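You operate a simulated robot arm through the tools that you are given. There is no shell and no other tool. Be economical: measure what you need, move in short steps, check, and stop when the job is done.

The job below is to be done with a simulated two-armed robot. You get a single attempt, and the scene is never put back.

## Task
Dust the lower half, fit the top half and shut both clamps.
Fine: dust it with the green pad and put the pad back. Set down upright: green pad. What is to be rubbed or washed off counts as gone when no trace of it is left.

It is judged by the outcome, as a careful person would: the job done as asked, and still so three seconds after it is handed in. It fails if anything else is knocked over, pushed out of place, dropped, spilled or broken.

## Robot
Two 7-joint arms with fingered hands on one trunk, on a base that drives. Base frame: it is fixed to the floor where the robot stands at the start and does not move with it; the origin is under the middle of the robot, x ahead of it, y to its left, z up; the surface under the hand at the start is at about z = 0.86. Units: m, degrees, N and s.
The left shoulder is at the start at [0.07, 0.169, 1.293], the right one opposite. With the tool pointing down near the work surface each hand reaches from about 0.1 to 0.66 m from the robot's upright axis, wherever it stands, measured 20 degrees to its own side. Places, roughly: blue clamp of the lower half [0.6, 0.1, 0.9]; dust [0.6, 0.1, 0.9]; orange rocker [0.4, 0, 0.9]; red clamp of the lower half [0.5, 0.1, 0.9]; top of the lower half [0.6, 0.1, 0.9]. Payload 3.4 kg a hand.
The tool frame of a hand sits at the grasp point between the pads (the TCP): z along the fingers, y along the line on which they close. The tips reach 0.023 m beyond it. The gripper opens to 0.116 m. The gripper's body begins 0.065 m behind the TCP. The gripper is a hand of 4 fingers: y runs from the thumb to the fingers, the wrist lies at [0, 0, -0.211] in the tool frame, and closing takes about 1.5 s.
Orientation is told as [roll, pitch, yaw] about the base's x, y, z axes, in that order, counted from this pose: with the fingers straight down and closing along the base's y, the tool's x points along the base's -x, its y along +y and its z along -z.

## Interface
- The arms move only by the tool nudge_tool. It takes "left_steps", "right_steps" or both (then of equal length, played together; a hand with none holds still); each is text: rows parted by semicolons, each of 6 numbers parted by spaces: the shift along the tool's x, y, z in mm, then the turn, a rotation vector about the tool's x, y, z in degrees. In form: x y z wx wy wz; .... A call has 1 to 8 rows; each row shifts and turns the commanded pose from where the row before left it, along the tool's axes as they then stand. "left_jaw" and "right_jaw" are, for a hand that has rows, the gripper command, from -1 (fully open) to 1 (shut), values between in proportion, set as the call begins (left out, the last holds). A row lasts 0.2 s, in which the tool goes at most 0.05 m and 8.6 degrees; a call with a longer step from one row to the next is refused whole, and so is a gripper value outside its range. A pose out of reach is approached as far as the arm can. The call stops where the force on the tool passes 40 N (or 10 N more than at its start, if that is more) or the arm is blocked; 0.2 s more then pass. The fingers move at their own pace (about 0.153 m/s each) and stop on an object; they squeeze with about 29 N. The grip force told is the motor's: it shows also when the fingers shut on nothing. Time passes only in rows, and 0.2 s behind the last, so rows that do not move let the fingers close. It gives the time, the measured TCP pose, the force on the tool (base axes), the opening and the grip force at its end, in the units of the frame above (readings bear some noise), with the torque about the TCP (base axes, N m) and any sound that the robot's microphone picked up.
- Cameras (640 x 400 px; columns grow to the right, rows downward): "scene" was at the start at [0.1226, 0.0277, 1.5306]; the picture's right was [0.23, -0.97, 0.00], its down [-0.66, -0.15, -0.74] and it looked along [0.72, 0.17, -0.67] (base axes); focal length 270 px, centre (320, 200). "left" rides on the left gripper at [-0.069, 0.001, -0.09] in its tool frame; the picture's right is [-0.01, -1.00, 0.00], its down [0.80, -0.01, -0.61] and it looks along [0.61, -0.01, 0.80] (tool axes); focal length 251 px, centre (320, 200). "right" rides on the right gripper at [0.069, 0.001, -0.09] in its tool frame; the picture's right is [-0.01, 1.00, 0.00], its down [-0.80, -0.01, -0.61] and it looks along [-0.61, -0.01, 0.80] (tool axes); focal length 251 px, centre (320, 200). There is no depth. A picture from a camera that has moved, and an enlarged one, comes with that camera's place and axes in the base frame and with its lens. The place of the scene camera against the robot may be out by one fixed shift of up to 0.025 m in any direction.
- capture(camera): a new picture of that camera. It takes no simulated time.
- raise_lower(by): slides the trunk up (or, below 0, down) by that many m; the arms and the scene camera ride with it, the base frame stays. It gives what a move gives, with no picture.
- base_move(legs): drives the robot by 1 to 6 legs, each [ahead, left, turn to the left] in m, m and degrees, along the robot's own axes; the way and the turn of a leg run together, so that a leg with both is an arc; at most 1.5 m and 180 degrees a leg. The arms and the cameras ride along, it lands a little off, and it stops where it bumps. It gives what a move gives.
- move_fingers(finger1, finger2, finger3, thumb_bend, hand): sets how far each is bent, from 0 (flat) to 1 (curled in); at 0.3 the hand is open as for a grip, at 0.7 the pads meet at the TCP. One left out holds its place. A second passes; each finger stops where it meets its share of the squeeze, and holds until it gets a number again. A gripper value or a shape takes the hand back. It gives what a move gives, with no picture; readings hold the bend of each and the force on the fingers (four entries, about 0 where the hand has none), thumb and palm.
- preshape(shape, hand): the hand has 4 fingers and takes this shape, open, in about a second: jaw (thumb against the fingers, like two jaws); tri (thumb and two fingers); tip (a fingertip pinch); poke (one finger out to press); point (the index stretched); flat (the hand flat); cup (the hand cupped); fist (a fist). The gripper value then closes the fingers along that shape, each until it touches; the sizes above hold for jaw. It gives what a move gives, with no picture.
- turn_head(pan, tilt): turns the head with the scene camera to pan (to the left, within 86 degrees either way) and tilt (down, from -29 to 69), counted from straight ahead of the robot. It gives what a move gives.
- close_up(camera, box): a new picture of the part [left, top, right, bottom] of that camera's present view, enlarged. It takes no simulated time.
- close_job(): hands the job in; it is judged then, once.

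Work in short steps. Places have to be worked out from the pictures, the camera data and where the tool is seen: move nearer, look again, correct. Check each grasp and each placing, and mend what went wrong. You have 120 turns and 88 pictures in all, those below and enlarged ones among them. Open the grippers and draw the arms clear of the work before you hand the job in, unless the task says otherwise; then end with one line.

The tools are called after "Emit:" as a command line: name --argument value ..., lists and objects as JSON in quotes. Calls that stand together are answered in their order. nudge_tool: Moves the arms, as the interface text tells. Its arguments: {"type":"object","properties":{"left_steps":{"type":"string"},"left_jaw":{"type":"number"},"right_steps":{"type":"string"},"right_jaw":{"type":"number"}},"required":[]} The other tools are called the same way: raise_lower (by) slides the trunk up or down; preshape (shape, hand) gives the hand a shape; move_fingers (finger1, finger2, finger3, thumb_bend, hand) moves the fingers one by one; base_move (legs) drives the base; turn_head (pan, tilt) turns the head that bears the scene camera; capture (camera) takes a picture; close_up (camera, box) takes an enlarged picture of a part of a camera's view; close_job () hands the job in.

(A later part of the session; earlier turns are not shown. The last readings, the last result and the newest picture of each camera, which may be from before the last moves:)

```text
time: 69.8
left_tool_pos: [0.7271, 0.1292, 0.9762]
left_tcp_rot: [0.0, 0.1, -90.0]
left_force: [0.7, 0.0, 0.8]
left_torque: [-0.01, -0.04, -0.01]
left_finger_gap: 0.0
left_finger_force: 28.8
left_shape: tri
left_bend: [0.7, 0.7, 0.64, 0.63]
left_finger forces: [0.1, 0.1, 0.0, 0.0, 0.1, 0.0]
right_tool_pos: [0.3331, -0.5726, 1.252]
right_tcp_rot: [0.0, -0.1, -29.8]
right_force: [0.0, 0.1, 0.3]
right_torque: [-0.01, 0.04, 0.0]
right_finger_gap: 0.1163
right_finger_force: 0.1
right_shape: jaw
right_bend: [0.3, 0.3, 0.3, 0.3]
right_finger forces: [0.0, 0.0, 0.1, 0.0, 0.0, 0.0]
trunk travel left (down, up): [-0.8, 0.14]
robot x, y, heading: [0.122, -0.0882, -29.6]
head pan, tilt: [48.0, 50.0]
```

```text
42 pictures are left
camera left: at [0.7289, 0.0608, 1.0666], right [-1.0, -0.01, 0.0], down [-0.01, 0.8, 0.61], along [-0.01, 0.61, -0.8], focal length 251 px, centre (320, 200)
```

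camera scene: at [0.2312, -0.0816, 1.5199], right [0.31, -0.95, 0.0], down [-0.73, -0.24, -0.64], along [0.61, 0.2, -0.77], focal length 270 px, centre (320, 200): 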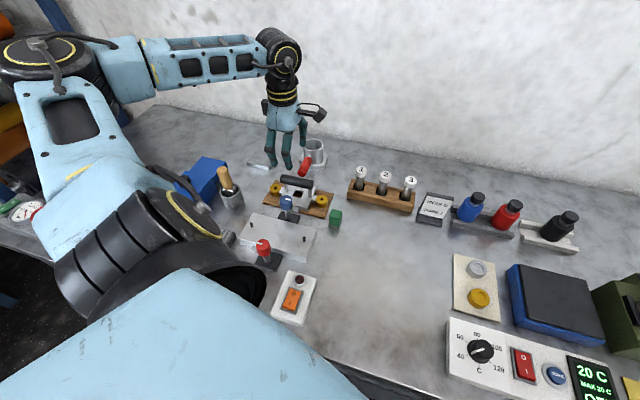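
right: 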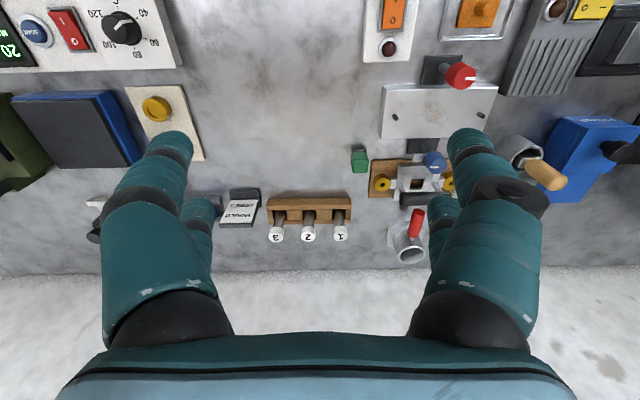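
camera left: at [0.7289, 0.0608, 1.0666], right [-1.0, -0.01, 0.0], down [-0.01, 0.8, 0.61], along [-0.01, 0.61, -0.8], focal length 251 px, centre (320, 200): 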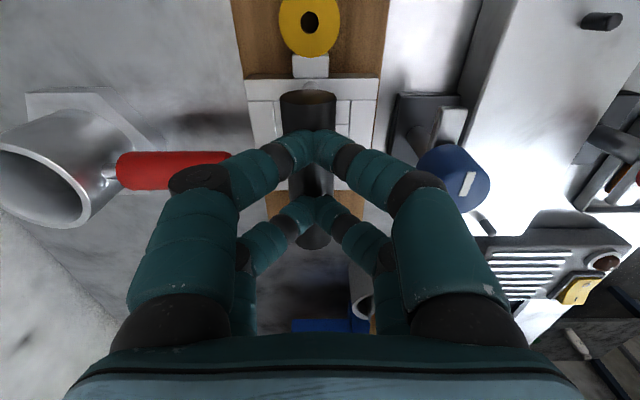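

The digits closed above the bar: when closed, the tips curl to TCP height, so the bar is lower than thought. I use the closed digits as a feeler, lowering gently to touch the bar's top.

Emit:
nudge_tool --left_steps "0 5 4 0 0 0;0 0 4 0 0 0;0 0 2 0 0 0"

Emit:
nudge_tool --left_steps "0 0 2 0 0 0;0 0 2 0 0 0"

Emit:
nudge_tool --left_steps "0 0 2 0 0 0;0 0 2 0 0 0"

```text
time: 70.6
left_tool_pos: [0.7325, 0.1297, 0.9754]
left_tcp_rot: [0.9, -0.1, -89.8]
left_force: [-10.2, -1.9, 25.1]
left_torque: [0.09, 0.21, 0.03]
left_finger_gap: 0.0
left_finger_force: 29.2
left_shape: tri
left_bend: [0.7, 0.71, 0.64, 0.63]
left_finger forces: [0.0, 0.0, 0.1, 0.1, 0.0, 0.0]
right_tool_pos: [0.3264, -0.5737, 1.2527]
right_tcp_rot: [0.2, -0.2, -29.9]
right_force: [-0.1, -0.6, -0.3]
right_torque: [0.02, -0.03, 0.04]
right_finger_gap: 0.116
right_finger_force: 0.0
right_shape: jaw
right_bend: [0.3, 0.3, 0.3, 0.3]
right_finger forces: [0.1, 0.0, 0.0, 0.1, 0.0, 0.0]
trunk travel left (down, up): [-0.8, 0.14]
robot x, y, heading: [0.1255, -0.0882, -29.7]
head pan, tilt: [48.0, 50.0]
stopped in row 3 (left hand): the force on the tool passed its limit at 42 N (the readings are from after the stop); the commanded pose is now the measured one
```

```text
time: 71.1
left_tool_pos: [0.7329, 0.1273, 0.9759]
left_tcp_rot: [1.1, -0.2, -90.0]
left_force: [-11.1, -1.0, 26.7]
left_torque: [0.19, 0.28, 0.09]
left_finger_gap: 0.0002
left_finger_force: 28.7
left_shape: tri
left_bend: [0.7, 0.71, 0.65, 0.63]
left_finger forces: [0.0, 0.0, 0.1, 0.0, 0.0, 0.0]
right_tool_pos: [0.3262, -0.5725, 1.2515]
right_tcp_rot: [0.2, -0.2, -29.8]
right_force: [0.4, 0.4, -0.1]
right_torque: [0.0, 0.0, 0.03]
right_finger_gap: 0.1161
right_finger_force: 0.0
right_shape: jaw
right_bend: [0.3, 0.3, 0.3, 0.3]
right_finger forces: [0.1, 0.0, 0.0, 0.1, 0.1, 0.0]
trunk travel left (down, up): [-0.8, 0.14]
robot x, y, heading: [0.1267, -0.0891, -30.0]
head pan, tilt: [48.0, 50.0]
stopped in row 2 (left hand): the force on the tool passed its limit at 43 N (the readings are from after the stop); the commanded pose is now the measured one
```

```text
time: 71.6
left_tool_pos: [0.7359, 0.1293, 0.9746]
left_tcp_rot: [1.7, -0.1, -89.8]
left_force: [-11.6, -3.0, 26.6]
left_torque: [0.15, 0.25, 0.06]
left_finger_gap: 0.0
left_finger_force: 28.9
left_shape: tri
left_bend: [0.7, 0.71, 0.65, 0.64]
left_finger forces: [0.0, 0.0, 0.1, 0.1, 0.1, 0.0]
right_tool_pos: [0.3272, -0.5727, 1.2527]
right_tcp_rot: [0.3, -0.1, -29.8]
right_force: [-0.2, -0.3, 0.7]
right_torque: [0.04, -0.02, 0.01]
right_finger_gap: 0.116
right_finger_force: 0.2
right_shape: jaw
right_bend: [0.3, 0.3, 0.3, 0.3]
right_finger forces: [0.0, 0.1, 0.0, 0.0, 0.1, 0.1]
trunk travel left (down, up): [-0.8, 0.14]
robot x, y, heading: [0.1251, -0.0902, -29.6]
head pan, tilt: [48.0, 50.0]
stopped in row 2 (left hand): the force on the tool passed its limit at 41 N (the readings are from after the stop); the commanded pose is now the measured one
```

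Contact was already there: the bar top is at ~0.965, centre ≈0.952. I lift off, reopen, and check nothing moved.

Emit:
nudge_tool --left_steps "0 0 -15 0 0 0;0 0 -25 0 0 0;0 0 0 0 0 0"

Emit:
nudge_tool --left_steps "0 0 0 -1.7 0 0;0 0 0 0 0 0;0 0 0 0 0 0;0 0 0 0 0 0" --left_jaw 0.2

Emit:
capture --camera "left"

Emit:
close_up --camera "scene" --box '[250, 130, 350, 220]'

```text
time: 72.4
left_tool_pos: [0.7386, 0.1303, 1.0096]
left_tcp_rot: [1.2, -0.2, -89.8]
left_force: [-0.2, 1.2, -0.5]
left_torque: [-0.03, 0.03, 0.05]
left_finger_gap: 0.0
left_finger_force: 28.7
left_shape: tri
left_bend: [0.7, 0.71, 0.65, 0.63]
left_finger forces: [0.1, 0.0, 0.0, 0.0, 0.0, 0.1]
right_tool_pos: [0.3335, -0.5725, 1.2519]
right_tcp_rot: [0.0, 0.1, -29.9]
right_force: [0.8, -0.3, 0.0]
right_torque: [-0.01, -0.05, 0.02]
right_finger_gap: 0.1159
right_finger_force: 0.1
right_shape: jaw
right_bend: [0.3, 0.3, 0.3, 0.3]
right_finger forces: [0.0, 0.1, 0.1, 0.0, 0.0, 0.0]
trunk travel left (down, up): [-0.8, 0.14]
robot x, y, heading: [0.1211, -0.0921, -29.6]
head pan, tilt: [48.0, 50.0]
```

```text
time: 73.4
left_tool_pos: [0.7375, 0.1306, 1.0097]
left_tcp_rot: [2.9, -0.1, -89.8]
left_force: [-1.0, 0.0, -0.8]
left_torque: [0.0, 0.0, 0.02]
left_finger_gap: 0.0463
left_finger_force: 0.0
left_shape: tri
left_bend: [0.73, 0.73, 0.73, 0.77]
left_finger forces: [0.0, 0.0, 0.1, 0.0, 0.1, 0.0]
right_tool_pos: [0.3322, -0.5709, 1.2532]
right_tcp_rot: [0.0, 0.0, -29.8]
right_force: [0.1, -1.2, -0.1]
right_torque: [-0.01, -0.02, -0.02]
right_finger_gap: 0.116
right_finger_force: 0.0
right_shape: jaw
right_bend: [0.3, 0.3, 0.3, 0.3]
right_finger forces: [0.0, 0.0, 0.0, 0.1, 0.2, 0.0]
trunk travel left (down, up): [-0.8, 0.14]
robot x, y, heading: [0.1215, -0.0914, -29.4]
head pan, tilt: [48.0, 50.0]
```

```text
41 pictures are left
camera left: at [0.7349, 0.0646, 1.1014], right [-1.0, -0.01, -0.05], down [-0.04, 0.8, 0.6], along [0.03, 0.6, -0.8], focal length 251 px, centre (320, 200)
```

left: 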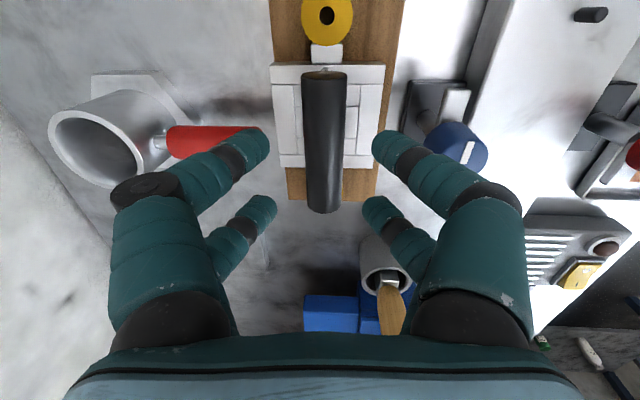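

```text
4.44 times, centred on (300, 175) of scene
camera zoom: at [0.2303, -0.0815, 1.5199], right [0.31, -0.95, 0.0], down [-0.73, -0.24, -0.64], along [0.61, 0.2, -0.77], focal length 1200 px, centre (409, 311)
```

zoom: 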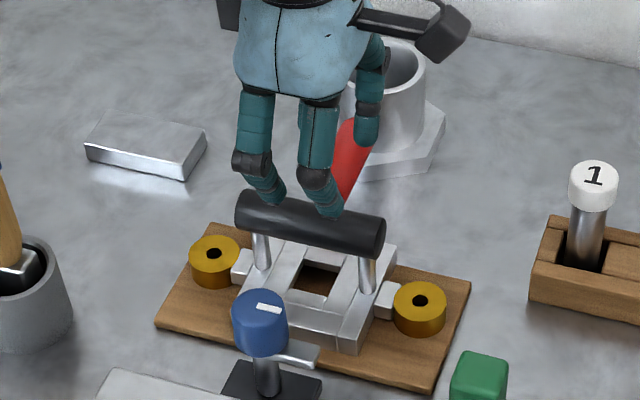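

Top half shifted only a few mm. The bar centre reads [0.738,0.140,0.952]; I correct tilt and centre, then descend to z≈0.951 with a slight −x bias to clear the red handle.

Emit:
nudge_tool --left_steps "9.5 -3.5 0 2.9 0 0;0 0 15 0 0 0;0 0 0 0 0 0" --left_jaw 0.25

Emit:
nudge_tool --left_steps "0 0 12 0 0 0;0 0 10 0 0 0;0 0 10 0 0 0;0 0 10 0 0 0;0 0 0 0 0 0"

Emit:
capture --camera "left"

```text
time: 74.2
left_tool_pos: [0.7341, 0.1415, 0.9938]
left_tcp_rot: [-0.1, -0.2, -89.7]
left_force: [0.3, -0.1, -0.4]
left_torque: [0.02, 0.02, 0.01]
left_finger_gap: 0.0435
left_finger_force: 0.2
left_shape: tri
left_bend: [0.73, 0.73, 0.73, 0.77]
left_finger forces: [0.1, 0.1, 0.0, 0.0, 0.0, 0.0]
right_tool_pos: [0.3331, -0.5724, 1.2523]
right_tcp_rot: [0.1, 0.0, -29.8]
right_force: [-0.4, -0.3, 0.5]
right_torque: [-0.02, 0.01, 0.01]
right_finger_gap: 0.116
right_finger_force: 0.0
right_shape: jaw
right_bend: [0.3, 0.3, 0.3, 0.3]
right_finger forces: [0.0, 0.0, 0.0, 0.0, 0.1, 0.0]
trunk travel left (down, up): [-0.8, 0.14]
robot x, y, heading: [0.1231, -0.0904, -29.8]
head pan, tilt: [48.0, 50.0]
```

```text
time: 75.4
left_tool_pos: [0.7359, 0.1403, 0.9518]
left_tcp_rot: [-0.2, -0.2, -89.8]
left_force: [-0.6, 0.8, 1.2]
left_torque: [0.0, 0.0, 0.0]
left_finger_gap: 0.0441
left_finger_force: 0.1
left_shape: tri
left_bend: [0.73, 0.73, 0.73, 0.77]
left_finger forces: [0.0, 0.0, 0.1, 0.0, 0.1, 0.0]
right_tool_pos: [0.3327, -0.5711, 1.2513]
right_tcp_rot: [-0.1, 0.1, -29.8]
right_force: [0.8, -0.2, 0.6]
right_torque: [0.02, 0.01, 0.01]
right_finger_gap: 0.1161
right_finger_force: 0.1
right_shape: jaw
right_bend: [0.3, 0.3, 0.3, 0.3]
right_finger forces: [0.0, 0.0, 0.0, 0.1, 0.0, 0.0]
trunk travel left (down, up): [-0.8, 0.14]
robot x, y, heading: [0.1244, -0.088, -29.8]
head pan, tilt: [48.0, 50.0]
```

```text
39 pictures are left
camera left: at [0.7374, 0.0734, 1.0431], right [-1.0, -0.01, 0.0], down [-0.01, 0.8, 0.6], along [-0.01, 0.6, -0.8], focal length 251 px, centre (320, 200)
```

left: 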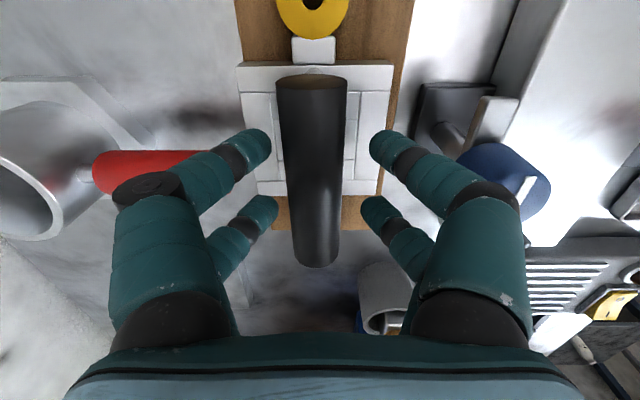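

No contact; the bar is well between the digits. I lower 3 mm more and close.

Emit:
nudge_tool --left_steps "0 0 3 0 0 0;0 0 0 0 0 0;0 0 0 0 0 0;0 0 0 0 0 0;0 0 0 0 0 0;0 0 0 0 0 0" --left_jaw 1

Emit:
capture --camera "left"

```text
time: 76.8
left_tool_pos: [0.735, 0.139, 0.95]
left_tcp_rot: [0.0, -0.2, -89.7]
left_force: [2.9, 1.6, 4.9]
left_torque: [0.04, -0.07, 0.02]
left_finger_gap: 0.02
left_finger_force: 29.3
left_shape: tri
left_bend: [0.74, 0.74, 0.73, 0.76]
left_finger forces: [26.4, 26.7, 25.9, 0.0, 25.2, 0.0]
right_tool_pos: [0.3318, -0.5706, 1.2524]
right_tcp_rot: [0.1, 0.0, -29.8]
right_force: [0.4, 0.0, 0.0]
right_torque: [0.05, 0.02, -0.01]
right_finger_gap: 0.1157
right_finger_force: 0.0
right_shape: jaw
right_bend: [0.3, 0.3, 0.3, 0.3]
right_finger forces: [0.0, 0.0, 0.1, 0.0, 0.1, 0.2]
trunk travel left (down, up): [-0.8, 0.14]
robot x, y, heading: [0.1203, -0.09, -29.7]
head pan, tilt: [48.0, 50.0]
```

```text
38 pictures are left
camera left: at [0.737, 0.0732, 1.0406], right [-1.0, -0.01, 0.0], down [-0.01, 0.8, 0.6], along [-0.01, 0.6, -0.8], focal length 251 px, centre (320, 200)
```

left: 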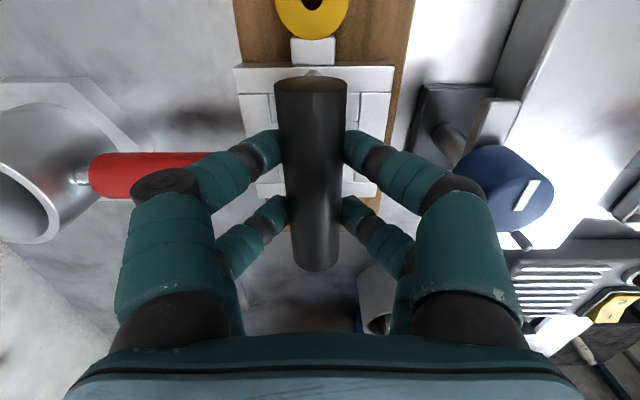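

All four digits hold with ~26 N. I lift straight up 60 mm and check.

Emit:
nudge_tool --left_steps "0 0 -10 0 0 0;0 0 -15 0 0 0;0 0 -20 0 0 0;0 0 -20 0 0 0;0 0 0 0 0 0"

Emit:
capture --camera "left"

Emit:
close_up --camera "scene" --box '[230, 120, 350, 250]'

```text
time: 78.0
left_tool_pos: [0.7345, 0.1432, 1.0155]
left_tcp_rot: [-0.2, -0.3, -89.9]
left_force: [0.5, -0.4, -5.0]
left_torque: [-0.01, 0.03, -0.03]
left_finger_gap: 0.0197
left_finger_force: 29.1
left_shape: tri
left_bend: [0.74, 0.74, 0.73, 0.76]
left_finger forces: [25.9, 26.4, 26.2, 0.0, 26.4, 0.1]
right_tool_pos: [0.3337, -0.571, 1.2527]
right_tcp_rot: [0.0, 0.0, -29.8]
right_force: [0.5, 0.2, -0.4]
right_torque: [0.0, 0.03, -0.02]
right_finger_gap: 0.1159
right_finger_force: 0.0
right_shape: jaw
right_bend: [0.3, 0.3, 0.3, 0.3]
right_finger forces: [0.1, 0.0, 0.0, 0.0, 0.1, 0.1]
trunk travel left (down, up): [-0.8, 0.14]
robot x, y, heading: [0.1235, -0.0902, -29.5]
head pan, tilt: [48.0, 50.0]
```

```text
37 pictures are left
camera left: at [0.7364, 0.0759, 1.1063], right [-1.0, -0.01, 0.0], down [-0.01, 0.8, 0.6], along [-0.01, 0.6, -0.8], focal length 251 px, centre (320, 200)
```

left: 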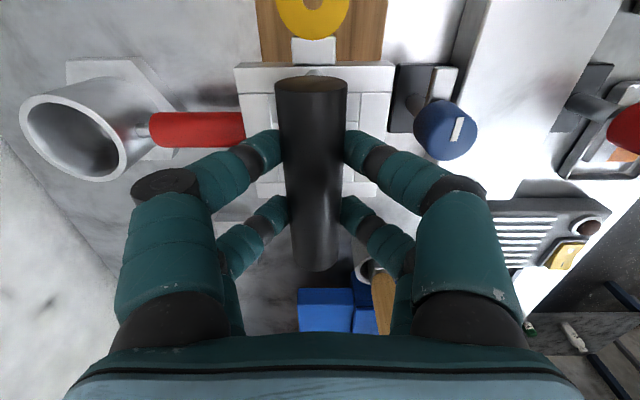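

```text
3.08 times, centred on (290, 185) of scene
camera zoom: at [0.2318, -0.0811, 1.5198], right [0.31, -0.95, 0.0], down [-0.73, -0.24, -0.64], along [0.61, 0.2, -0.77], focal length 831 px, centre (412, 246)
```

zoom: 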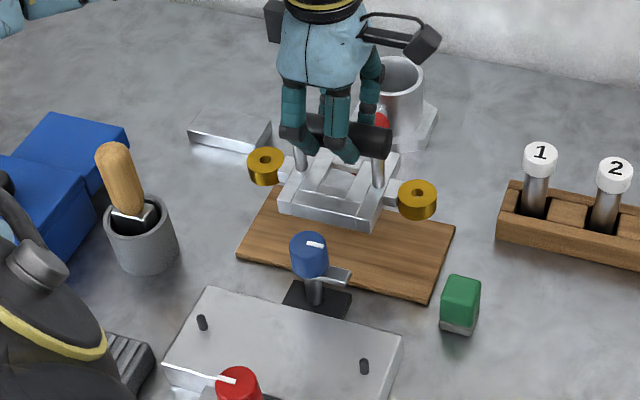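

The top half is held level (5 N) and the board stayed put. I raise 40 mm more to pass over the blue knob, then carry it −x to hover above the pins (TCP target ≈[0.577,0.138]).

Emit:
nudge_tool --left_steps "0 0 -20 0 0 0;0 0 -25 0 0 0;-1 -35 0 0 0 0;-1 -35 0 0 0 0;-1 -35 0 0 0 0;-1 -35 0 0 0 0;-1 -17 0 0 0 0;0 0 0 0 0 0"

Emit:
close_up --camera "scene" --box '[210, 150, 350, 290]'

Emit:
capture --camera "left"

```text
time: 79.8
left_tool_pos: [0.5782, 0.1352, 1.0581]
left_tcp_rot: [-0.2, -0.3, -89.8]
left_force: [1.7, -0.6, -4.6]
left_torque: [-0.01, 0.02, 0.01]
left_finger_gap: 0.0197
left_finger_force: 28.7
left_shape: tri
left_bend: [0.74, 0.74, 0.73, 0.76]
left_finger forces: [26.0, 26.3, 25.8, 0.0, 26.2, 0.0]
right_tool_pos: [0.334, -0.5711, 1.2513]
right_tcp_rot: [0.0, 0.0, -29.8]
right_force: [-1.0, -1.0, -0.3]
right_torque: [0.02, 0.02, 0.01]
right_finger_gap: 0.1157
right_finger_force: 0.0
right_shape: jaw
right_bend: [0.3, 0.3, 0.3, 0.3]
right_finger forces: [0.0, 0.0, 0.0, 0.0, 0.0, 0.0]
trunk travel left (down, up): [-0.8, 0.14]
robot x, y, heading: [0.1193, -0.0889, -29.8]
head pan, tilt: [48.0, 50.0]
```

```text
2.86 times, centred on (280, 220) of scene
camera zoom: at [0.2324, -0.0811, 1.5197], right [0.31, -0.95, 0.0], down [-0.73, -0.24, -0.64], along [0.61, 0.2, -0.77], focal length 771 px, centre (434, 143)
```

zoom: 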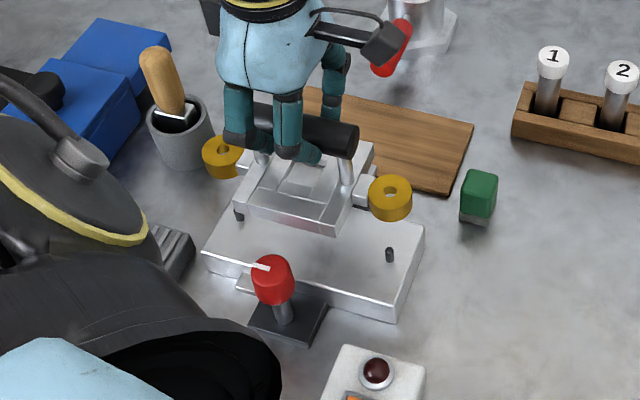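

```text
34 pictures are left
camera left: at [0.5804, 0.067, 1.1494], right [-1.0, -0.01, 0.0], down [-0.01, 0.8, 0.6], along [-0.01, 0.6, -0.8], focal length 251 px, centre (320, 200)
```

left: 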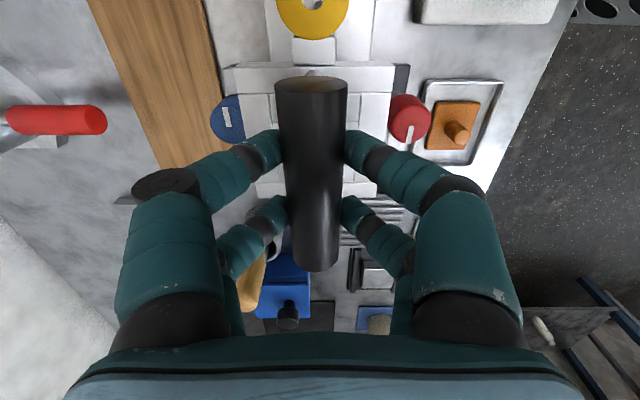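

Geometry puts the right bushing hole at about [0.582,0.064], right over the right pin. I zoom the hand camera on the hole to check whether the pin shows through it.

Emit:
close_up --camera "left" --box '[260, 0, 370, 60]'

Emit:
close_up --camera "scene" --box '[250, 195, 310, 255]'

```text
5.82 times, centred on (315, 30) of left
camera zoom: at [0.5804, 0.067, 1.1494], right [-1.0, -0.01, 0.0], down [-0.01, 0.8, 0.6], along [-0.01, 0.6, -0.8], focal length 1463 px, centre (349, 1189)
```

zoom: 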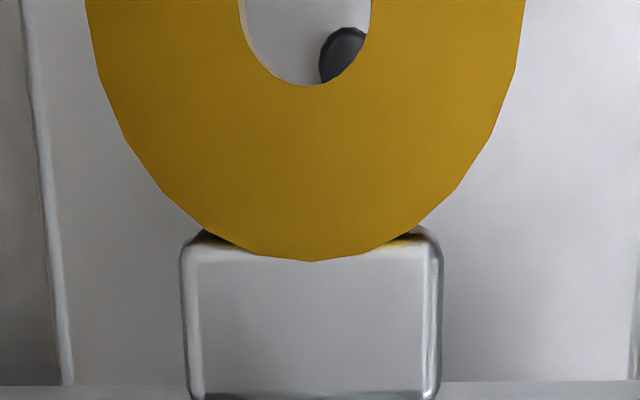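

```text
6.67 times, centred on (280, 225) of scene
camera zoom: at [0.2324, -0.0811, 1.5197], right [0.31, -0.95, 0.0], down [-0.73, -0.24, -0.64], along [0.61, 0.2, -0.77], focal length 1800 px, centre (587, 33)
```

zoom: 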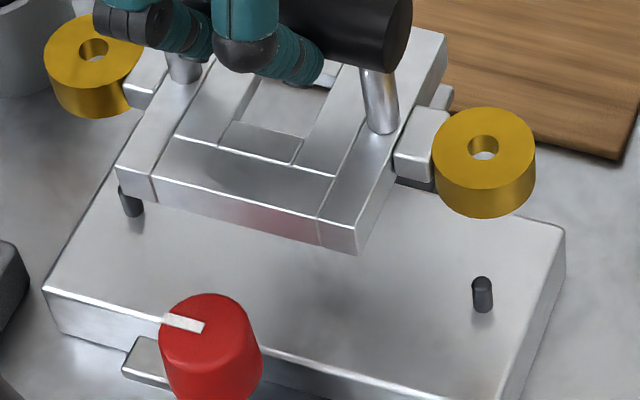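

The pin shows through the hole, offset: hole needs +3.3 mm in y and −3 mm in x; yaws agree within ~0.3°. I correct and lower to just above the pins, then recheck.

Emit:
nudge_tool --left_steps "3.3 -3 10 0 0 0;0 0 20 0 0 0;0 0 15 0 0 0;0 0 0 0 0 0"

Emit:
close_up --camera "left" --box '[260, 0, 370, 60]'

Emit:
close_up --camera "scene" --box '[230, 195, 310, 255]'

```text
time: 80.8
left_tool_pos: [0.5747, 0.1377, 1.0149]
left_tcp_rot: [0.0, -0.2, -89.8]
left_force: [0.3, -0.2, -4.8]
left_torque: [-0.01, -0.01, -0.02]
left_finger_gap: 0.0198
left_finger_force: 28.9
left_shape: tri
left_bend: [0.74, 0.74, 0.73, 0.76]
left_finger forces: [25.9, 26.2, 26.0, 0.0, 26.0, 0.0]
right_tool_pos: [0.3332, -0.5714, 1.2535]
right_tcp_rot: [0.0, 0.1, -29.9]
right_force: [0.9, -0.2, -0.6]
right_torque: [0.0, 0.0, -0.01]
right_finger_gap: 0.1159
right_finger_force: 0.0
right_shape: jaw
right_bend: [0.3, 0.3, 0.3, 0.3]
right_finger forces: [0.0, 0.0, 0.0, 0.0, 0.1, 0.1]
trunk travel left (down, up): [-0.8, 0.14]
robot x, y, heading: [0.1232, -0.09, -29.7]
head pan, tilt: [48.0, 50.0]
```

```text
5.82 times, centred on (315, 30) of left
camera zoom: at [0.5769, 0.0699, 1.1062], right [-1.0, -0.01, 0.0], down [-0.01, 0.8, 0.6], along [-0.01, 0.6, -0.8], focal length 1463 px, centre (349, 1189)
```

zoom: 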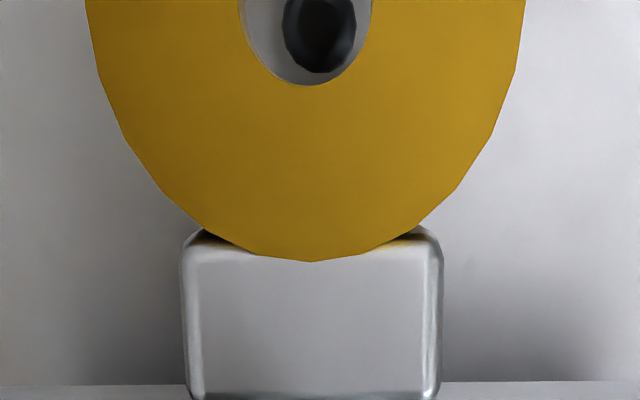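

```text
6.67 times, centred on (270, 225) of scene
camera zoom: at [0.2309, -0.0812, 1.5199], right [0.31, -0.95, 0.0], down [-0.73, -0.24, -0.64], along [0.61, 0.2, -0.77], focal length 1800 px, centre (653, 33)
```

zoom: 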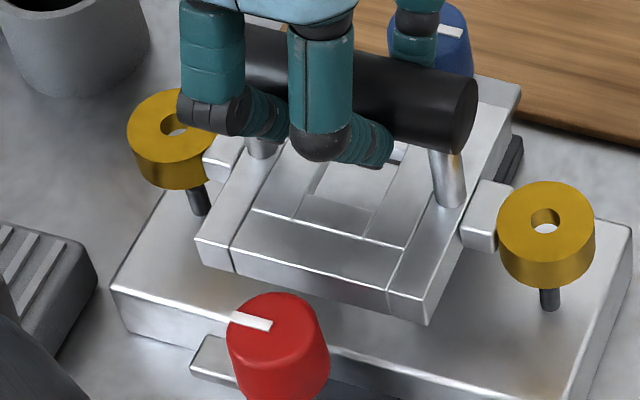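

Holes and pins now agree within ~1 mm on both sides. I lower gently onto the pins.

Emit:
nudge_tool --left_steps "0.7 -0.4 5 0 0 0;0 0 6 0 0 0;0 0 6 0 0 0;0 0 6 0 0 0;0 0 0 0 0 0"

Emit:
close_up --camera "scene" --box '[230, 195, 310, 255]'

```text
time: 82.0
left_tool_pos: [0.5753, 0.1396, 0.9908]
left_tcp_rot: [-0.1, -0.3, -89.8]
left_force: [-0.3, -0.5, -4.5]
left_torque: [-0.02, 0.0, 0.0]
left_finger_gap: 0.0198
left_finger_force: 29.3
left_shape: tri
left_bend: [0.74, 0.74, 0.73, 0.76]
left_finger forces: [25.8, 26.2, 25.9, 0.1, 26.0, 0.1]
right_tool_pos: [0.3351, -0.5707, 1.2518]
right_tcp_rot: [0.0, 0.1, -29.9]
right_force: [0.1, -0.4, 0.5]
right_torque: [0.0, -0.02, 0.02]
right_finger_gap: 0.116
right_finger_force: 0.0
right_shape: jaw
right_bend: [0.3, 0.3, 0.3, 0.3]
right_finger forces: [0.1, 0.0, 0.0, 0.1, 0.1, 0.1]
trunk travel left (down, up): [-0.8, 0.14]
robot x, y, heading: [0.122, -0.0912, -29.7]
head pan, tilt: [48.0, 50.0]
```

```text
6.67 times, centred on (270, 225) of scene
camera zoom: at [0.2314, -0.0811, 1.5198], right [0.31, -0.95, 0.0], down [-0.73, -0.24, -0.64], along [0.61, 0.2, -0.77], focal length 1800 px, centre (653, 33)
```

zoom: 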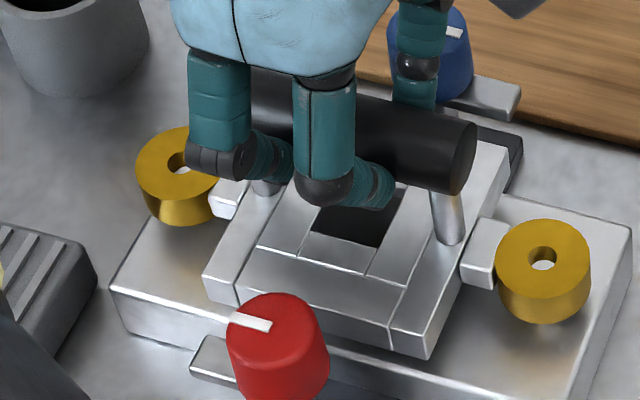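

No contact force and well centred. I continue down in small steps until it seats.

Emit:
nudge_tool --left_steps "0 0 4 0 0 0;0 0 4 0 0 0;0 0 3 0 0 0;0 0 0 0 0 0"

Emit:
close_up --camera "left" --box '[260, 0, 370, 60]'

```text
time: 83.0
left_tool_pos: [0.5752, 0.1394, 0.9806]
left_tcp_rot: [-0.1, -0.1, -89.8]
left_force: [0.5, -0.1, -4.0]
left_torque: [0.02, 0.01, 0.01]
left_finger_gap: 0.0199
left_finger_force: 29.4
left_shape: tri
left_bend: [0.74, 0.74, 0.73, 0.76]
left_finger forces: [25.8, 26.3, 25.9, 0.0, 26.0, 0.0]
right_tool_pos: [0.3337, -0.5714, 1.252]
right_tcp_rot: [0.0, 0.0, -29.8]
right_force: [-0.6, 0.8, 0.2]
right_torque: [-0.08, 0.01, 0.02]
right_finger_gap: 0.1159
right_finger_force: 0.1
right_shape: jaw
right_bend: [0.3, 0.3, 0.3, 0.3]
right_finger forces: [0.0, 0.1, 0.0, 0.1, 0.1, 0.1]
trunk travel left (down, up): [-0.8, 0.14]
robot x, y, heading: [0.1203, -0.0888, -29.9]
head pan, tilt: [48.0, 50.0]
```

```text
5.82 times, centred on (315, 30) of left
camera zoom: at [0.5767, 0.0719, 1.0709], right [-1.0, -0.01, 0.0], down [-0.01, 0.8, 0.6], along [-0.01, 0.6, -0.8], focal length 1463 px, centre (349, 1189)
```

zoom: 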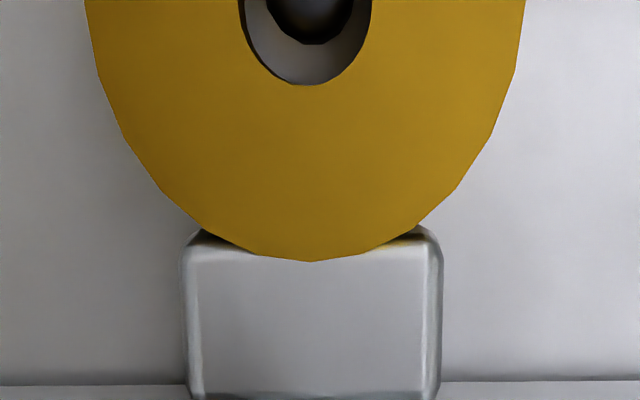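

Still centred (≈1 mm). I apply a tiny correction and continue lowering.

Emit:
nudge_tool --left_steps "-0.8 0 3 0 0 0;0 0 3 0 0 0;0 0 0 0 0 0"

Emit:
nudge_tool --left_steps "0 0 2 0 0 0;0 0 0 0 0 0"

```text
time: 83.8
left_tool_pos: [0.5745, 0.1369, 0.9769]
left_tcp_rot: [0.0, -0.3, -89.8]
left_force: [3.6, 2.0, 12.9]
left_torque: [-0.03, -0.09, 0.0]
left_finger_gap: 0.0201
left_finger_force: 29.4
left_shape: tri
left_bend: [0.74, 0.74, 0.73, 0.76]
left_finger forces: [27.4, 27.9, 25.9, 0.0, 25.7, 0.0]
right_tool_pos: [0.3328, -0.5718, 1.2516]
right_tcp_rot: [0.0, 0.0, -29.8]
right_force: [0.6, 0.2, 0.6]
right_torque: [-0.02, -0.01, 0.03]
right_finger_gap: 0.1159
right_finger_force: 0.2
right_shape: jaw
right_bend: [0.3, 0.3, 0.3, 0.3]
right_finger forces: [0.1, 0.0, 0.1, 0.0, 0.1, 0.0]
trunk travel left (down, up): [-0.8, 0.14]
robot x, y, heading: [0.1243, -0.0903, -29.6]
head pan, tilt: [48.0, 50.0]
```

```text
time: 84.4
left_tool_pos: [0.5734, 0.1364, 0.975]
left_tcp_rot: [0.3, -0.2, -89.9]
left_force: [7.7, 5.6, 36.6]
left_torque: [0.04, -0.34, 0.04]
left_finger_gap: 0.0208
left_finger_force: 28.9
left_shape: tri
left_bend: [0.74, 0.74, 0.74, 0.77]
left_finger forces: [30.0, 30.6, 27.5, 0.0, 26.7, 0.0]
right_tool_pos: [0.3304, -0.5728, 1.2521]
right_tcp_rot: [0.1, -0.1, -29.8]
right_force: [-0.2, 0.2, 0.4]
right_torque: [-0.02, -0.01, -0.02]
right_finger_gap: 0.1159
right_finger_force: 0.1
right_shape: jaw
right_bend: [0.3, 0.3, 0.3, 0.3]
right_finger forces: [0.1, 0.0, 0.1, 0.1, 0.0, 0.1]
trunk travel left (down, up): [-0.8, 0.14]
robot x, y, heading: [0.1205, -0.0866, -29.6]
head pan, tilt: [48.0, 50.0]
```

It seats at z≈0.977 as predicted. I relieve the push slightly and check the seating on both sides.

Emit:
nudge_tool --left_steps "0 0 -2 0 0 0;0 0 0 0 0 0"

Emit:
close_up --camera "scene" --box '[230, 195, 310, 255]'

```text
time: 85.0
left_tool_pos: [0.5732, 0.1369, 0.9745]
left_tcp_rot: [-0.1, -0.2, -89.9]
left_force: [5.7, 2.5, 24.0]
left_torque: [0.04, -0.3, 0.04]
left_finger_gap: 0.0208
left_finger_force: 28.7
left_shape: tri
left_bend: [0.74, 0.74, 0.74, 0.77]
left_finger forces: [29.5, 30.0, 27.8, 0.1, 27.1, 0.0]
right_tool_pos: [0.332, -0.5721, 1.2512]
right_tcp_rot: [0.1, -0.1, -29.8]
right_force: [-0.9, -0.3, -0.2]
right_torque: [0.0, 0.01, -0.04]
right_finger_gap: 0.1162
right_finger_force: 0.0
right_shape: jaw
right_bend: [0.3, 0.3, 0.3, 0.3]
right_finger forces: [0.1, 0.0, 0.0, 0.1, 0.0, 0.1]
trunk travel left (down, up): [-0.8, 0.14]
robot x, y, heading: [0.1232, -0.0886, -29.6]
head pan, tilt: [48.0, 50.0]
```

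```text
6.67 times, centred on (270, 225) of scene
camera zoom: at [0.229, -0.0824, 1.52], right [0.31, -0.95, 0.0], down [-0.73, -0.24, -0.64], along [0.61, 0.2, -0.77], focal length 1800 px, centre (653, 33)
```

zoom: 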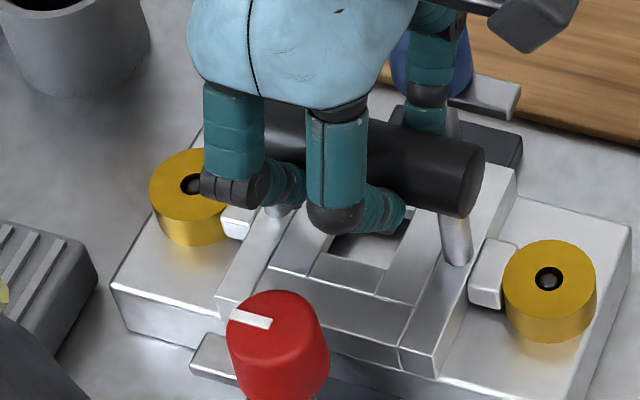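

Pins sit in both bushings and the frame rests on the block. I release and lift straight up.

Emit:
nudge_tool --left_steps "0 0 -1 0 0 0;0 0 0 0 0 0;0 0 0 0 0 0;0 0 0 0 0 0;0 0 0 0 0 0" --left_jaw 0.1

Emit:
nudge_tool --left_steps "0 0 -10 0 0 0;0 0 -25 0 0 0;0 0 -40 0 0 0;0 0 -40 0 0 0;0 0 0 0 0 0"

Emit:
close_up --camera "scene" --box '[220, 165, 340, 275]'

Emit:
capture --camera "left"

```text
time: 86.2
left_tool_pos: [0.574, 0.1381, 0.9752]
left_tcp_rot: [-0.2, -0.3, -89.8]
left_force: [-0.1, -0.8, -0.8]
left_torque: [-0.01, 0.02, 0.02]
left_finger_gap: 0.0518
left_finger_force: 0.1
left_shape: tri
left_bend: [0.73, 0.73, 0.73, 0.76]
left_finger forces: [0.0, 0.1, 0.0, 0.1, 0.0, 0.1]
right_tool_pos: [0.3335, -0.5715, 1.2527]
right_tcp_rot: [0.0, -0.1, -29.9]
right_force: [-0.5, -0.6, 0.9]
right_torque: [-0.01, 0.04, 0.01]
right_finger_gap: 0.1158
right_finger_force: 0.0
right_shape: jaw
right_bend: [0.3, 0.3, 0.3, 0.3]
right_finger forces: [0.1, 0.0, 0.0, 0.0, 0.0, 0.0]
trunk travel left (down, up): [-0.8, 0.14]
robot x, y, heading: [0.1231, -0.0883, -29.8]
head pan, tilt: [48.0, 50.0]
```

```text
time: 87.4
left_tool_pos: [0.5729, 0.1405, 1.0924]
left_tcp_rot: [-0.1, -0.3, -89.9]
left_force: [-0.5, 0.4, 0.5]
left_torque: [-0.03, -0.02, 0.0]
left_finger_gap: 0.0518
left_finger_force: 0.1
left_shape: tri
left_bend: [0.73, 0.73, 0.73, 0.76]
left_finger forces: [0.0, 0.1, 0.0, 0.0, 0.0, 0.0]
right_tool_pos: [0.3338, -0.5713, 1.2516]
right_tcp_rot: [0.0, 0.0, -29.7]
right_force: [0.0, -0.9, -0.1]
right_torque: [-0.02, 0.01, -0.01]
right_finger_gap: 0.1159
right_finger_force: 0.1
right_shape: jaw
right_bend: [0.3, 0.3, 0.3, 0.3]
right_finger forces: [0.1, 0.0, 0.1, 0.1, 0.1, 0.0]
trunk travel left (down, up): [-0.8, 0.14]
robot x, y, heading: [0.1259, -0.0921, -30.0]
head pan, tilt: [48.0, 50.0]
```

```text
3.64 times, centred on (280, 220) of scene
camera zoom: at [0.2315, -0.0814, 1.5198], right [0.31, -0.95, 0.0], down [-0.73, -0.24, -0.64], along [0.61, 0.2, -0.77], focal length 982 px, centre (466, 127)
```

zoom: 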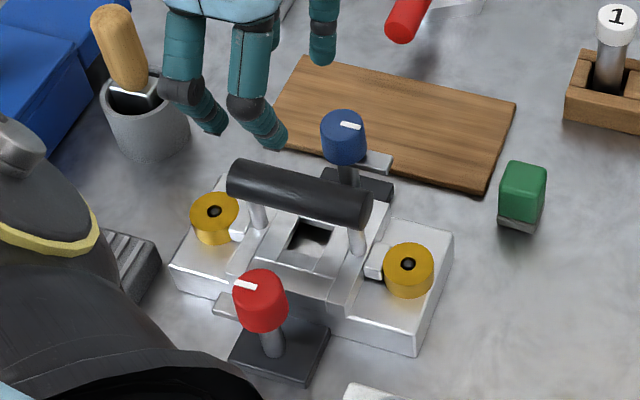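

```text
25 pictures are left
camera left: at [0.5744, 0.0728, 1.1825], right [-1.0, -0.01, 0.0], down [-0.01, 0.8, 0.6], along [-0.01, 0.6, -0.8], focal length 251 px, centre (320, 200)
```

left: 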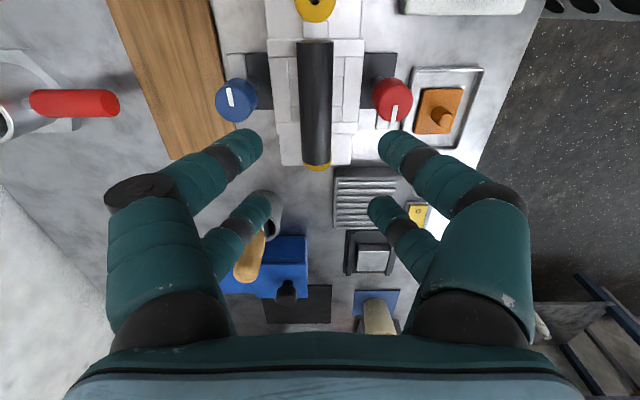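

The top half is seated and free. Now the clamps: each knob must turn 90° clockwise (arm from ∓y over the frame). To keep knuckles off the handle bar, I'll do two 45° twists per knob with the hand yawing +22°→−22°. First I move above the blue knob (~[0.650,0.138]) and yaw to +22.

Emit:
nudge_tool --left_steps "-1 38 0 0 0 0;-1 38 0 0 0 0;0 0 0 0 0 -8;0 0 0 0 0 -8;0 0 0 0 0 -8;0 0 0 0 0 -8;0 0 0 0 0 -8;0 0 0 0 0 -8"

Emit:
nudge_tool --left_steps "0 0 0 0 0 -8;0 0 0 0 0 -8;0 0 0 0 0 -8;0 0 0 0 0 -8;0 0 0 0 0 -8;0 0 0 0 0 -8;0 0 0 0 0 -8;0 0 0 0 0 -8"

Emit:
capture --camera "left"

```text
time: 89.2
left_tool_pos: [0.6514, 0.1382, 1.0898]
left_tcp_rot: [-0.3, -0.1, -41.6]
left_force: [-0.2, 0.3, 0.6]
left_torque: [0.03, 0.02, -0.03]
left_finger_gap: 0.052
left_finger_force: 0.2
left_shape: tri
left_bend: [0.73, 0.73, 0.73, 0.76]
left_finger forces: [0.1, 0.1, 0.0, 0.1, 0.1, 0.0]
right_tool_pos: [0.3338, -0.5722, 1.2519]
right_tcp_rot: [0.0, 0.0, -29.7]
right_force: [1.0, 0.8, 0.1]
right_torque: [-0.01, 0.02, 0.02]
right_finger_gap: 0.1161
right_finger_force: 0.1
right_shape: jaw
right_bend: [0.3, 0.3, 0.3, 0.3]
right_finger forces: [0.1, 0.0, 0.0, 0.0, 0.0, 0.0]
trunk travel left (down, up): [-0.8, 0.14]
robot x, y, heading: [0.1253, -0.0899, -29.5]
head pan, tilt: [48.0, 50.0]
```

```text
time: 91.0
left_tool_pos: [0.6493, 0.137, 1.0904]
left_tcp_rot: [-0.2, 0.1, 22.4]
left_force: [0.0, 0.4, -0.2]
left_torque: [0.02, 0.01, -0.04]
left_finger_gap: 0.052
left_finger_force: 0.1
left_shape: tri
left_bend: [0.73, 0.73, 0.73, 0.76]
left_finger forces: [0.1, 0.0, 0.0, 0.0, 0.1, 0.1]
right_tool_pos: [0.3334, -0.5728, 1.2515]
right_tcp_rot: [0.0, 0.0, -29.8]
right_force: [0.9, -0.6, -0.5]
right_torque: [0.03, 0.02, -0.04]
right_finger_gap: 0.116
right_finger_force: 0.1
right_shape: jaw
right_bend: [0.3, 0.3, 0.3, 0.3]
right_finger forces: [0.0, 0.0, 0.1, 0.0, 0.0, 0.1]
trunk travel left (down, up): [-0.8, 0.14]
robot x, y, heading: [0.123, -0.0867, -30.0]
head pan, tilt: [48.0, 50.0]
```

```text
24 pictures are left
camera left: at [0.7139, 0.1644, 1.181], right [0.39, -0.92, 0.0], down [-0.73, -0.31, 0.61], along [-0.56, -0.24, -0.79], focal length 251 px, centre (320, 200)
```

left: 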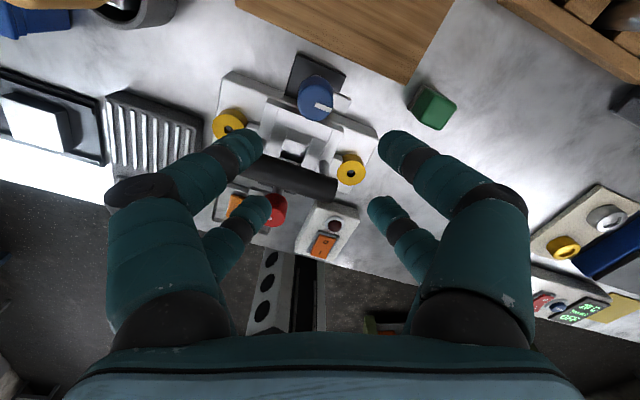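

The blue knob reads [0.654,0.142]. I correct and lower to z≈1.0 for a nearer check.

Emit:
nudge_tool --left_steps "-5 2 30 0 0 0;0 0 30 0 0 0;0 0 30 0 0 0;0 0 0 0 0 0"

Emit:
capture --camera "left"

```text
time: 92.0
left_tool_pos: [0.6552, 0.1402, 1.0001]
left_tcp_rot: [-0.2, 0.0, 22.1]
left_force: [-0.4, 0.5, 0.0]
left_torque: [0.0, 0.0, 0.02]
left_finger_gap: 0.0517
left_finger_force: 0.0
left_shape: tri
left_bend: [0.73, 0.73, 0.73, 0.76]
left_finger forces: [0.0, 0.0, 0.1, 0.1, 0.1, 0.0]
right_tool_pos: [0.3331, -0.5715, 1.253]
right_tcp_rot: [0.0, 0.0, -29.9]
right_force: [-0.9, 0.4, -0.2]
right_torque: [0.0, 0.01, 0.01]
right_finger_gap: 0.1159
right_finger_force: 0.0
right_shape: jaw
right_bend: [0.3, 0.3, 0.3, 0.3]
right_finger forces: [0.0, 0.1, 0.0, 0.0, 0.0, 0.0]
trunk travel left (down, up): [-0.8, 0.14]
robot x, y, heading: [0.1233, -0.0916, -29.8]
head pan, tilt: [48.0, 50.0]
```

```text
23 pictures are left
camera left: at [0.7192, 0.1671, 1.0901], right [0.39, -0.92, 0.0], down [-0.73, -0.3, 0.61], along [-0.56, -0.24, -0.79], focal length 251 px, centre (320, 200)
```

left: 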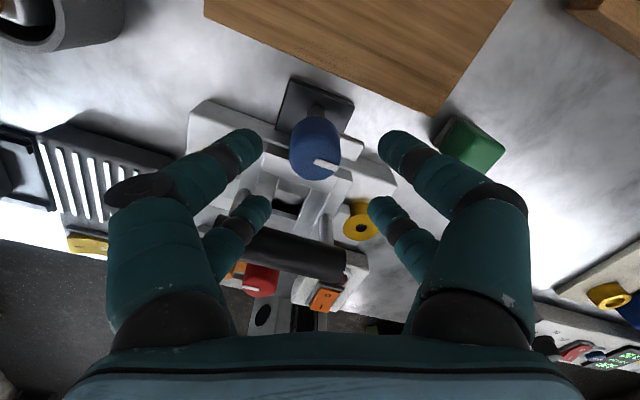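

The knob top is near z≈0.965, centre ≈[0.656,0.142]. I descend carefully to z≈0.952.

Emit:
nudge_tool --left_steps "-1 2 15 0 0 0;0 0 15 0 0 0;0 0 10 0 0 0;0 0 8 0 0 0;0 0 0 0 0 0"

Emit:
capture --camera "left"

Emit:
close_up --camera "scene" --box '[230, 165, 320, 245]'

```text
time: 93.2
left_tool_pos: [0.6553, 0.141, 0.9524]
left_tcp_rot: [-0.2, 0.1, 22.2]
left_force: [0.1, 0.4, 0.2]
left_torque: [0.02, -0.02, 0.01]
left_finger_gap: 0.0519
left_finger_force: 0.0
left_shape: tri
left_bend: [0.73, 0.73, 0.73, 0.76]
left_finger forces: [0.1, 0.1, 0.1, 0.0, 0.1, 0.0]
right_tool_pos: [0.333, -0.5719, 1.2519]
right_tcp_rot: [-0.1, 0.1, -29.8]
right_force: [0.4, 0.0, -0.3]
right_torque: [-0.02, 0.0, 0.01]
right_finger_gap: 0.116
right_finger_force: 0.0
right_shape: jaw
right_bend: [0.3, 0.3, 0.3, 0.3]
right_finger forces: [0.0, 0.0, 0.1, 0.1, 0.0, 0.0]
trunk travel left (down, up): [-0.8, 0.14]
robot x, y, heading: [0.1224, -0.0921, -29.6]
head pan, tilt: [48.0, 50.0]
```

```text
22 pictures are left
camera left: at [0.7197, 0.1679, 1.0418], right [0.39, -0.92, 0.0], down [-0.73, -0.3, 0.61], along [-0.56, -0.24, -0.79], focal length 251 px, centre (320, 200)
```

left: 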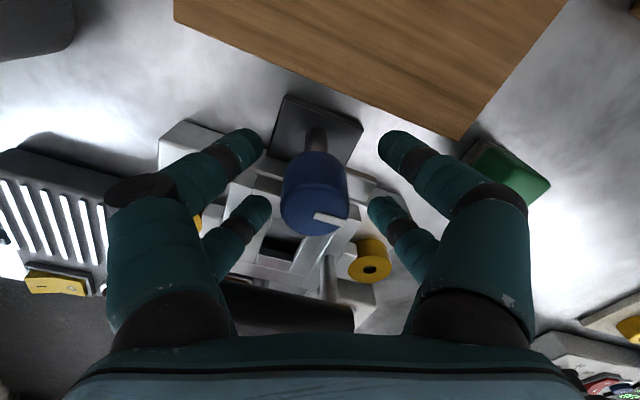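

```text
5.00 times, centred on (275, 205) of scene
camera zoom: at [0.2308, -0.0815, 1.5199], right [0.31, -0.95, 0.0], down [-0.73, -0.24, -0.64], along [0.61, 0.2, -0.77], focal length 1350 px, centre (545, 175)
```

zoom: 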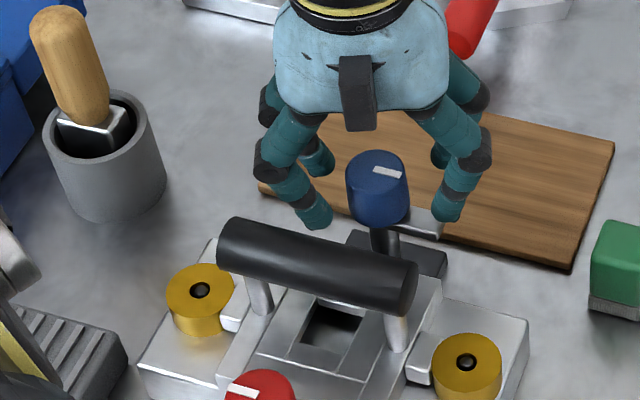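

The knob sits between the digits, with the tips just above arm level. I close on the knob here.

Emit:
nudge_tool --left_steps "0 0 1 0 0 0;0 0 0 0 0 0;0 0 0 0 0 0;0 0 0 0 0 0;0 0 0 0 0 0;0 0 0 0 0 0" --left_jaw 1

Emit:
capture --camera "left"

```text
time: 94.6
left_tool_pos: [0.6542, 0.1409, 0.9498]
left_tcp_rot: [-0.2, 0.2, 22.2]
left_force: [-8.9, -5.8, -8.5]
left_torque: [-0.06, 0.03, 0.05]
left_finger_gap: 0.0002
left_finger_force: 29.2
left_shape: tri
left_bend: [0.61, 0.73, 0.72, 0.61]
left_finger forces: [0.0, 22.8, 23.9, 0.1, 0.0, 0.0]
right_tool_pos: [0.3325, -0.5736, 1.2517]
right_tcp_rot: [0.1, 0.1, -29.7]
right_force: [-0.5, -0.2, -0.6]
right_torque: [-0.01, -0.01, 0.01]
right_finger_gap: 0.1159
right_finger_force: 0.1
right_shape: jaw
right_bend: [0.3, 0.3, 0.3, 0.3]
right_finger forces: [0.0, 0.0, 0.0, 0.1, 0.0, 0.0]
trunk travel left (down, up): [-0.8, 0.14]
robot x, y, heading: [0.1198, -0.09, -29.6]
head pan, tilt: [48.0, 50.0]
```

```text
20 pictures are left
camera left: at [0.7187, 0.1679, 1.0414], right [0.39, -0.92, 0.0], down [-0.73, -0.3, 0.61], along [-0.56, -0.24, -0.79], focal length 251 px, centre (320, 200)
```

left: 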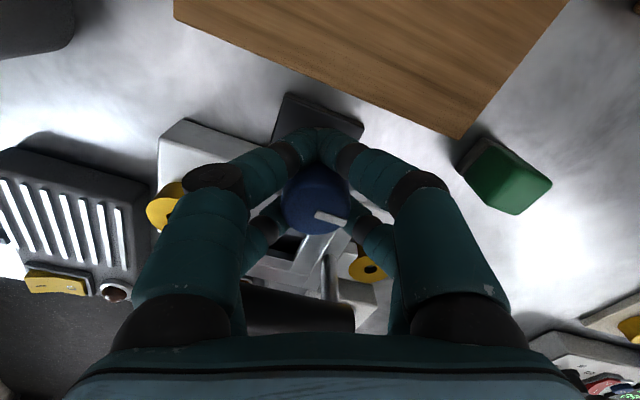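

Only the rear pair grips the knob (23 N each), so the knob's axis is about 13 mm toward tool +x, i.e. ≈[0.643,0.136]. That pinch gives better clearance; I twist clockwise about the knob axis by 22° first and check torque.

Emit:
nudge_tool --left_steps "0.1 -1.7 0 0 0 7.5;0.1 -1.7 0 0 0 7.5;0.1 -1.7 0 0 0 7.5;0 0 0 0 0 0"

Emit:
close_up --camera "scene" --box '[230, 165, 320, 245]'

```text
time: 95.6
left_tool_pos: [0.6536, 0.138, 0.9504]
left_tcp_rot: [-0.2, 0.1, -0.4]
left_force: [-13.3, -0.2, -10.8]
left_torque: [-0.03, 0.07, 0.07]
left_finger_gap: 0.0
left_finger_force: 29.4
left_shape: tri
left_bend: [0.61, 0.73, 0.72, 0.61]
left_finger forces: [0.1, 23.6, 23.7, 0.1, 0.0, 0.1]
right_tool_pos: [0.3326, -0.5717, 1.2514]
right_tcp_rot: [0.0, -0.2, -29.9]
right_force: [0.3, 0.2, -0.7]
right_torque: [0.03, 0.0, -0.01]
right_finger_gap: 0.1161
right_finger_force: 0.1
right_shape: jaw
right_bend: [0.3, 0.3, 0.3, 0.3]
right_finger forces: [0.0, 0.0, 0.0, 0.0, 0.1, 0.0]
trunk travel left (down, up): [-0.8, 0.14]
robot x, y, heading: [0.1254, -0.0879, -29.9]
head pan, tilt: [48.0, 50.0]
```

```text
5.00 times, centred on (275, 205) of scene
camera zoom: at [0.2292, -0.0805, 1.52], right [0.31, -0.95, 0.0], down [-0.73, -0.24, -0.64], along [0.61, 0.2, -0.77], focal length 1350 px, centre (545, 175)
```

zoom: 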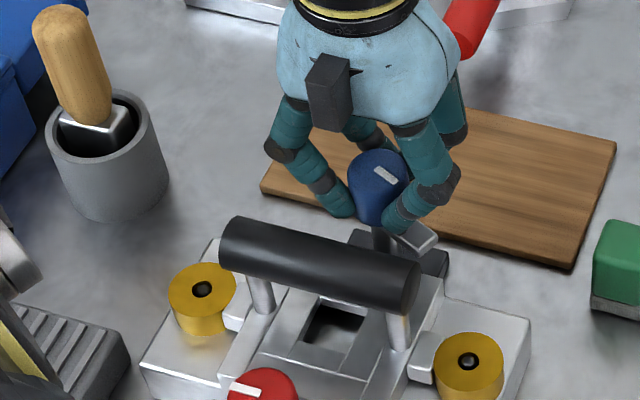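

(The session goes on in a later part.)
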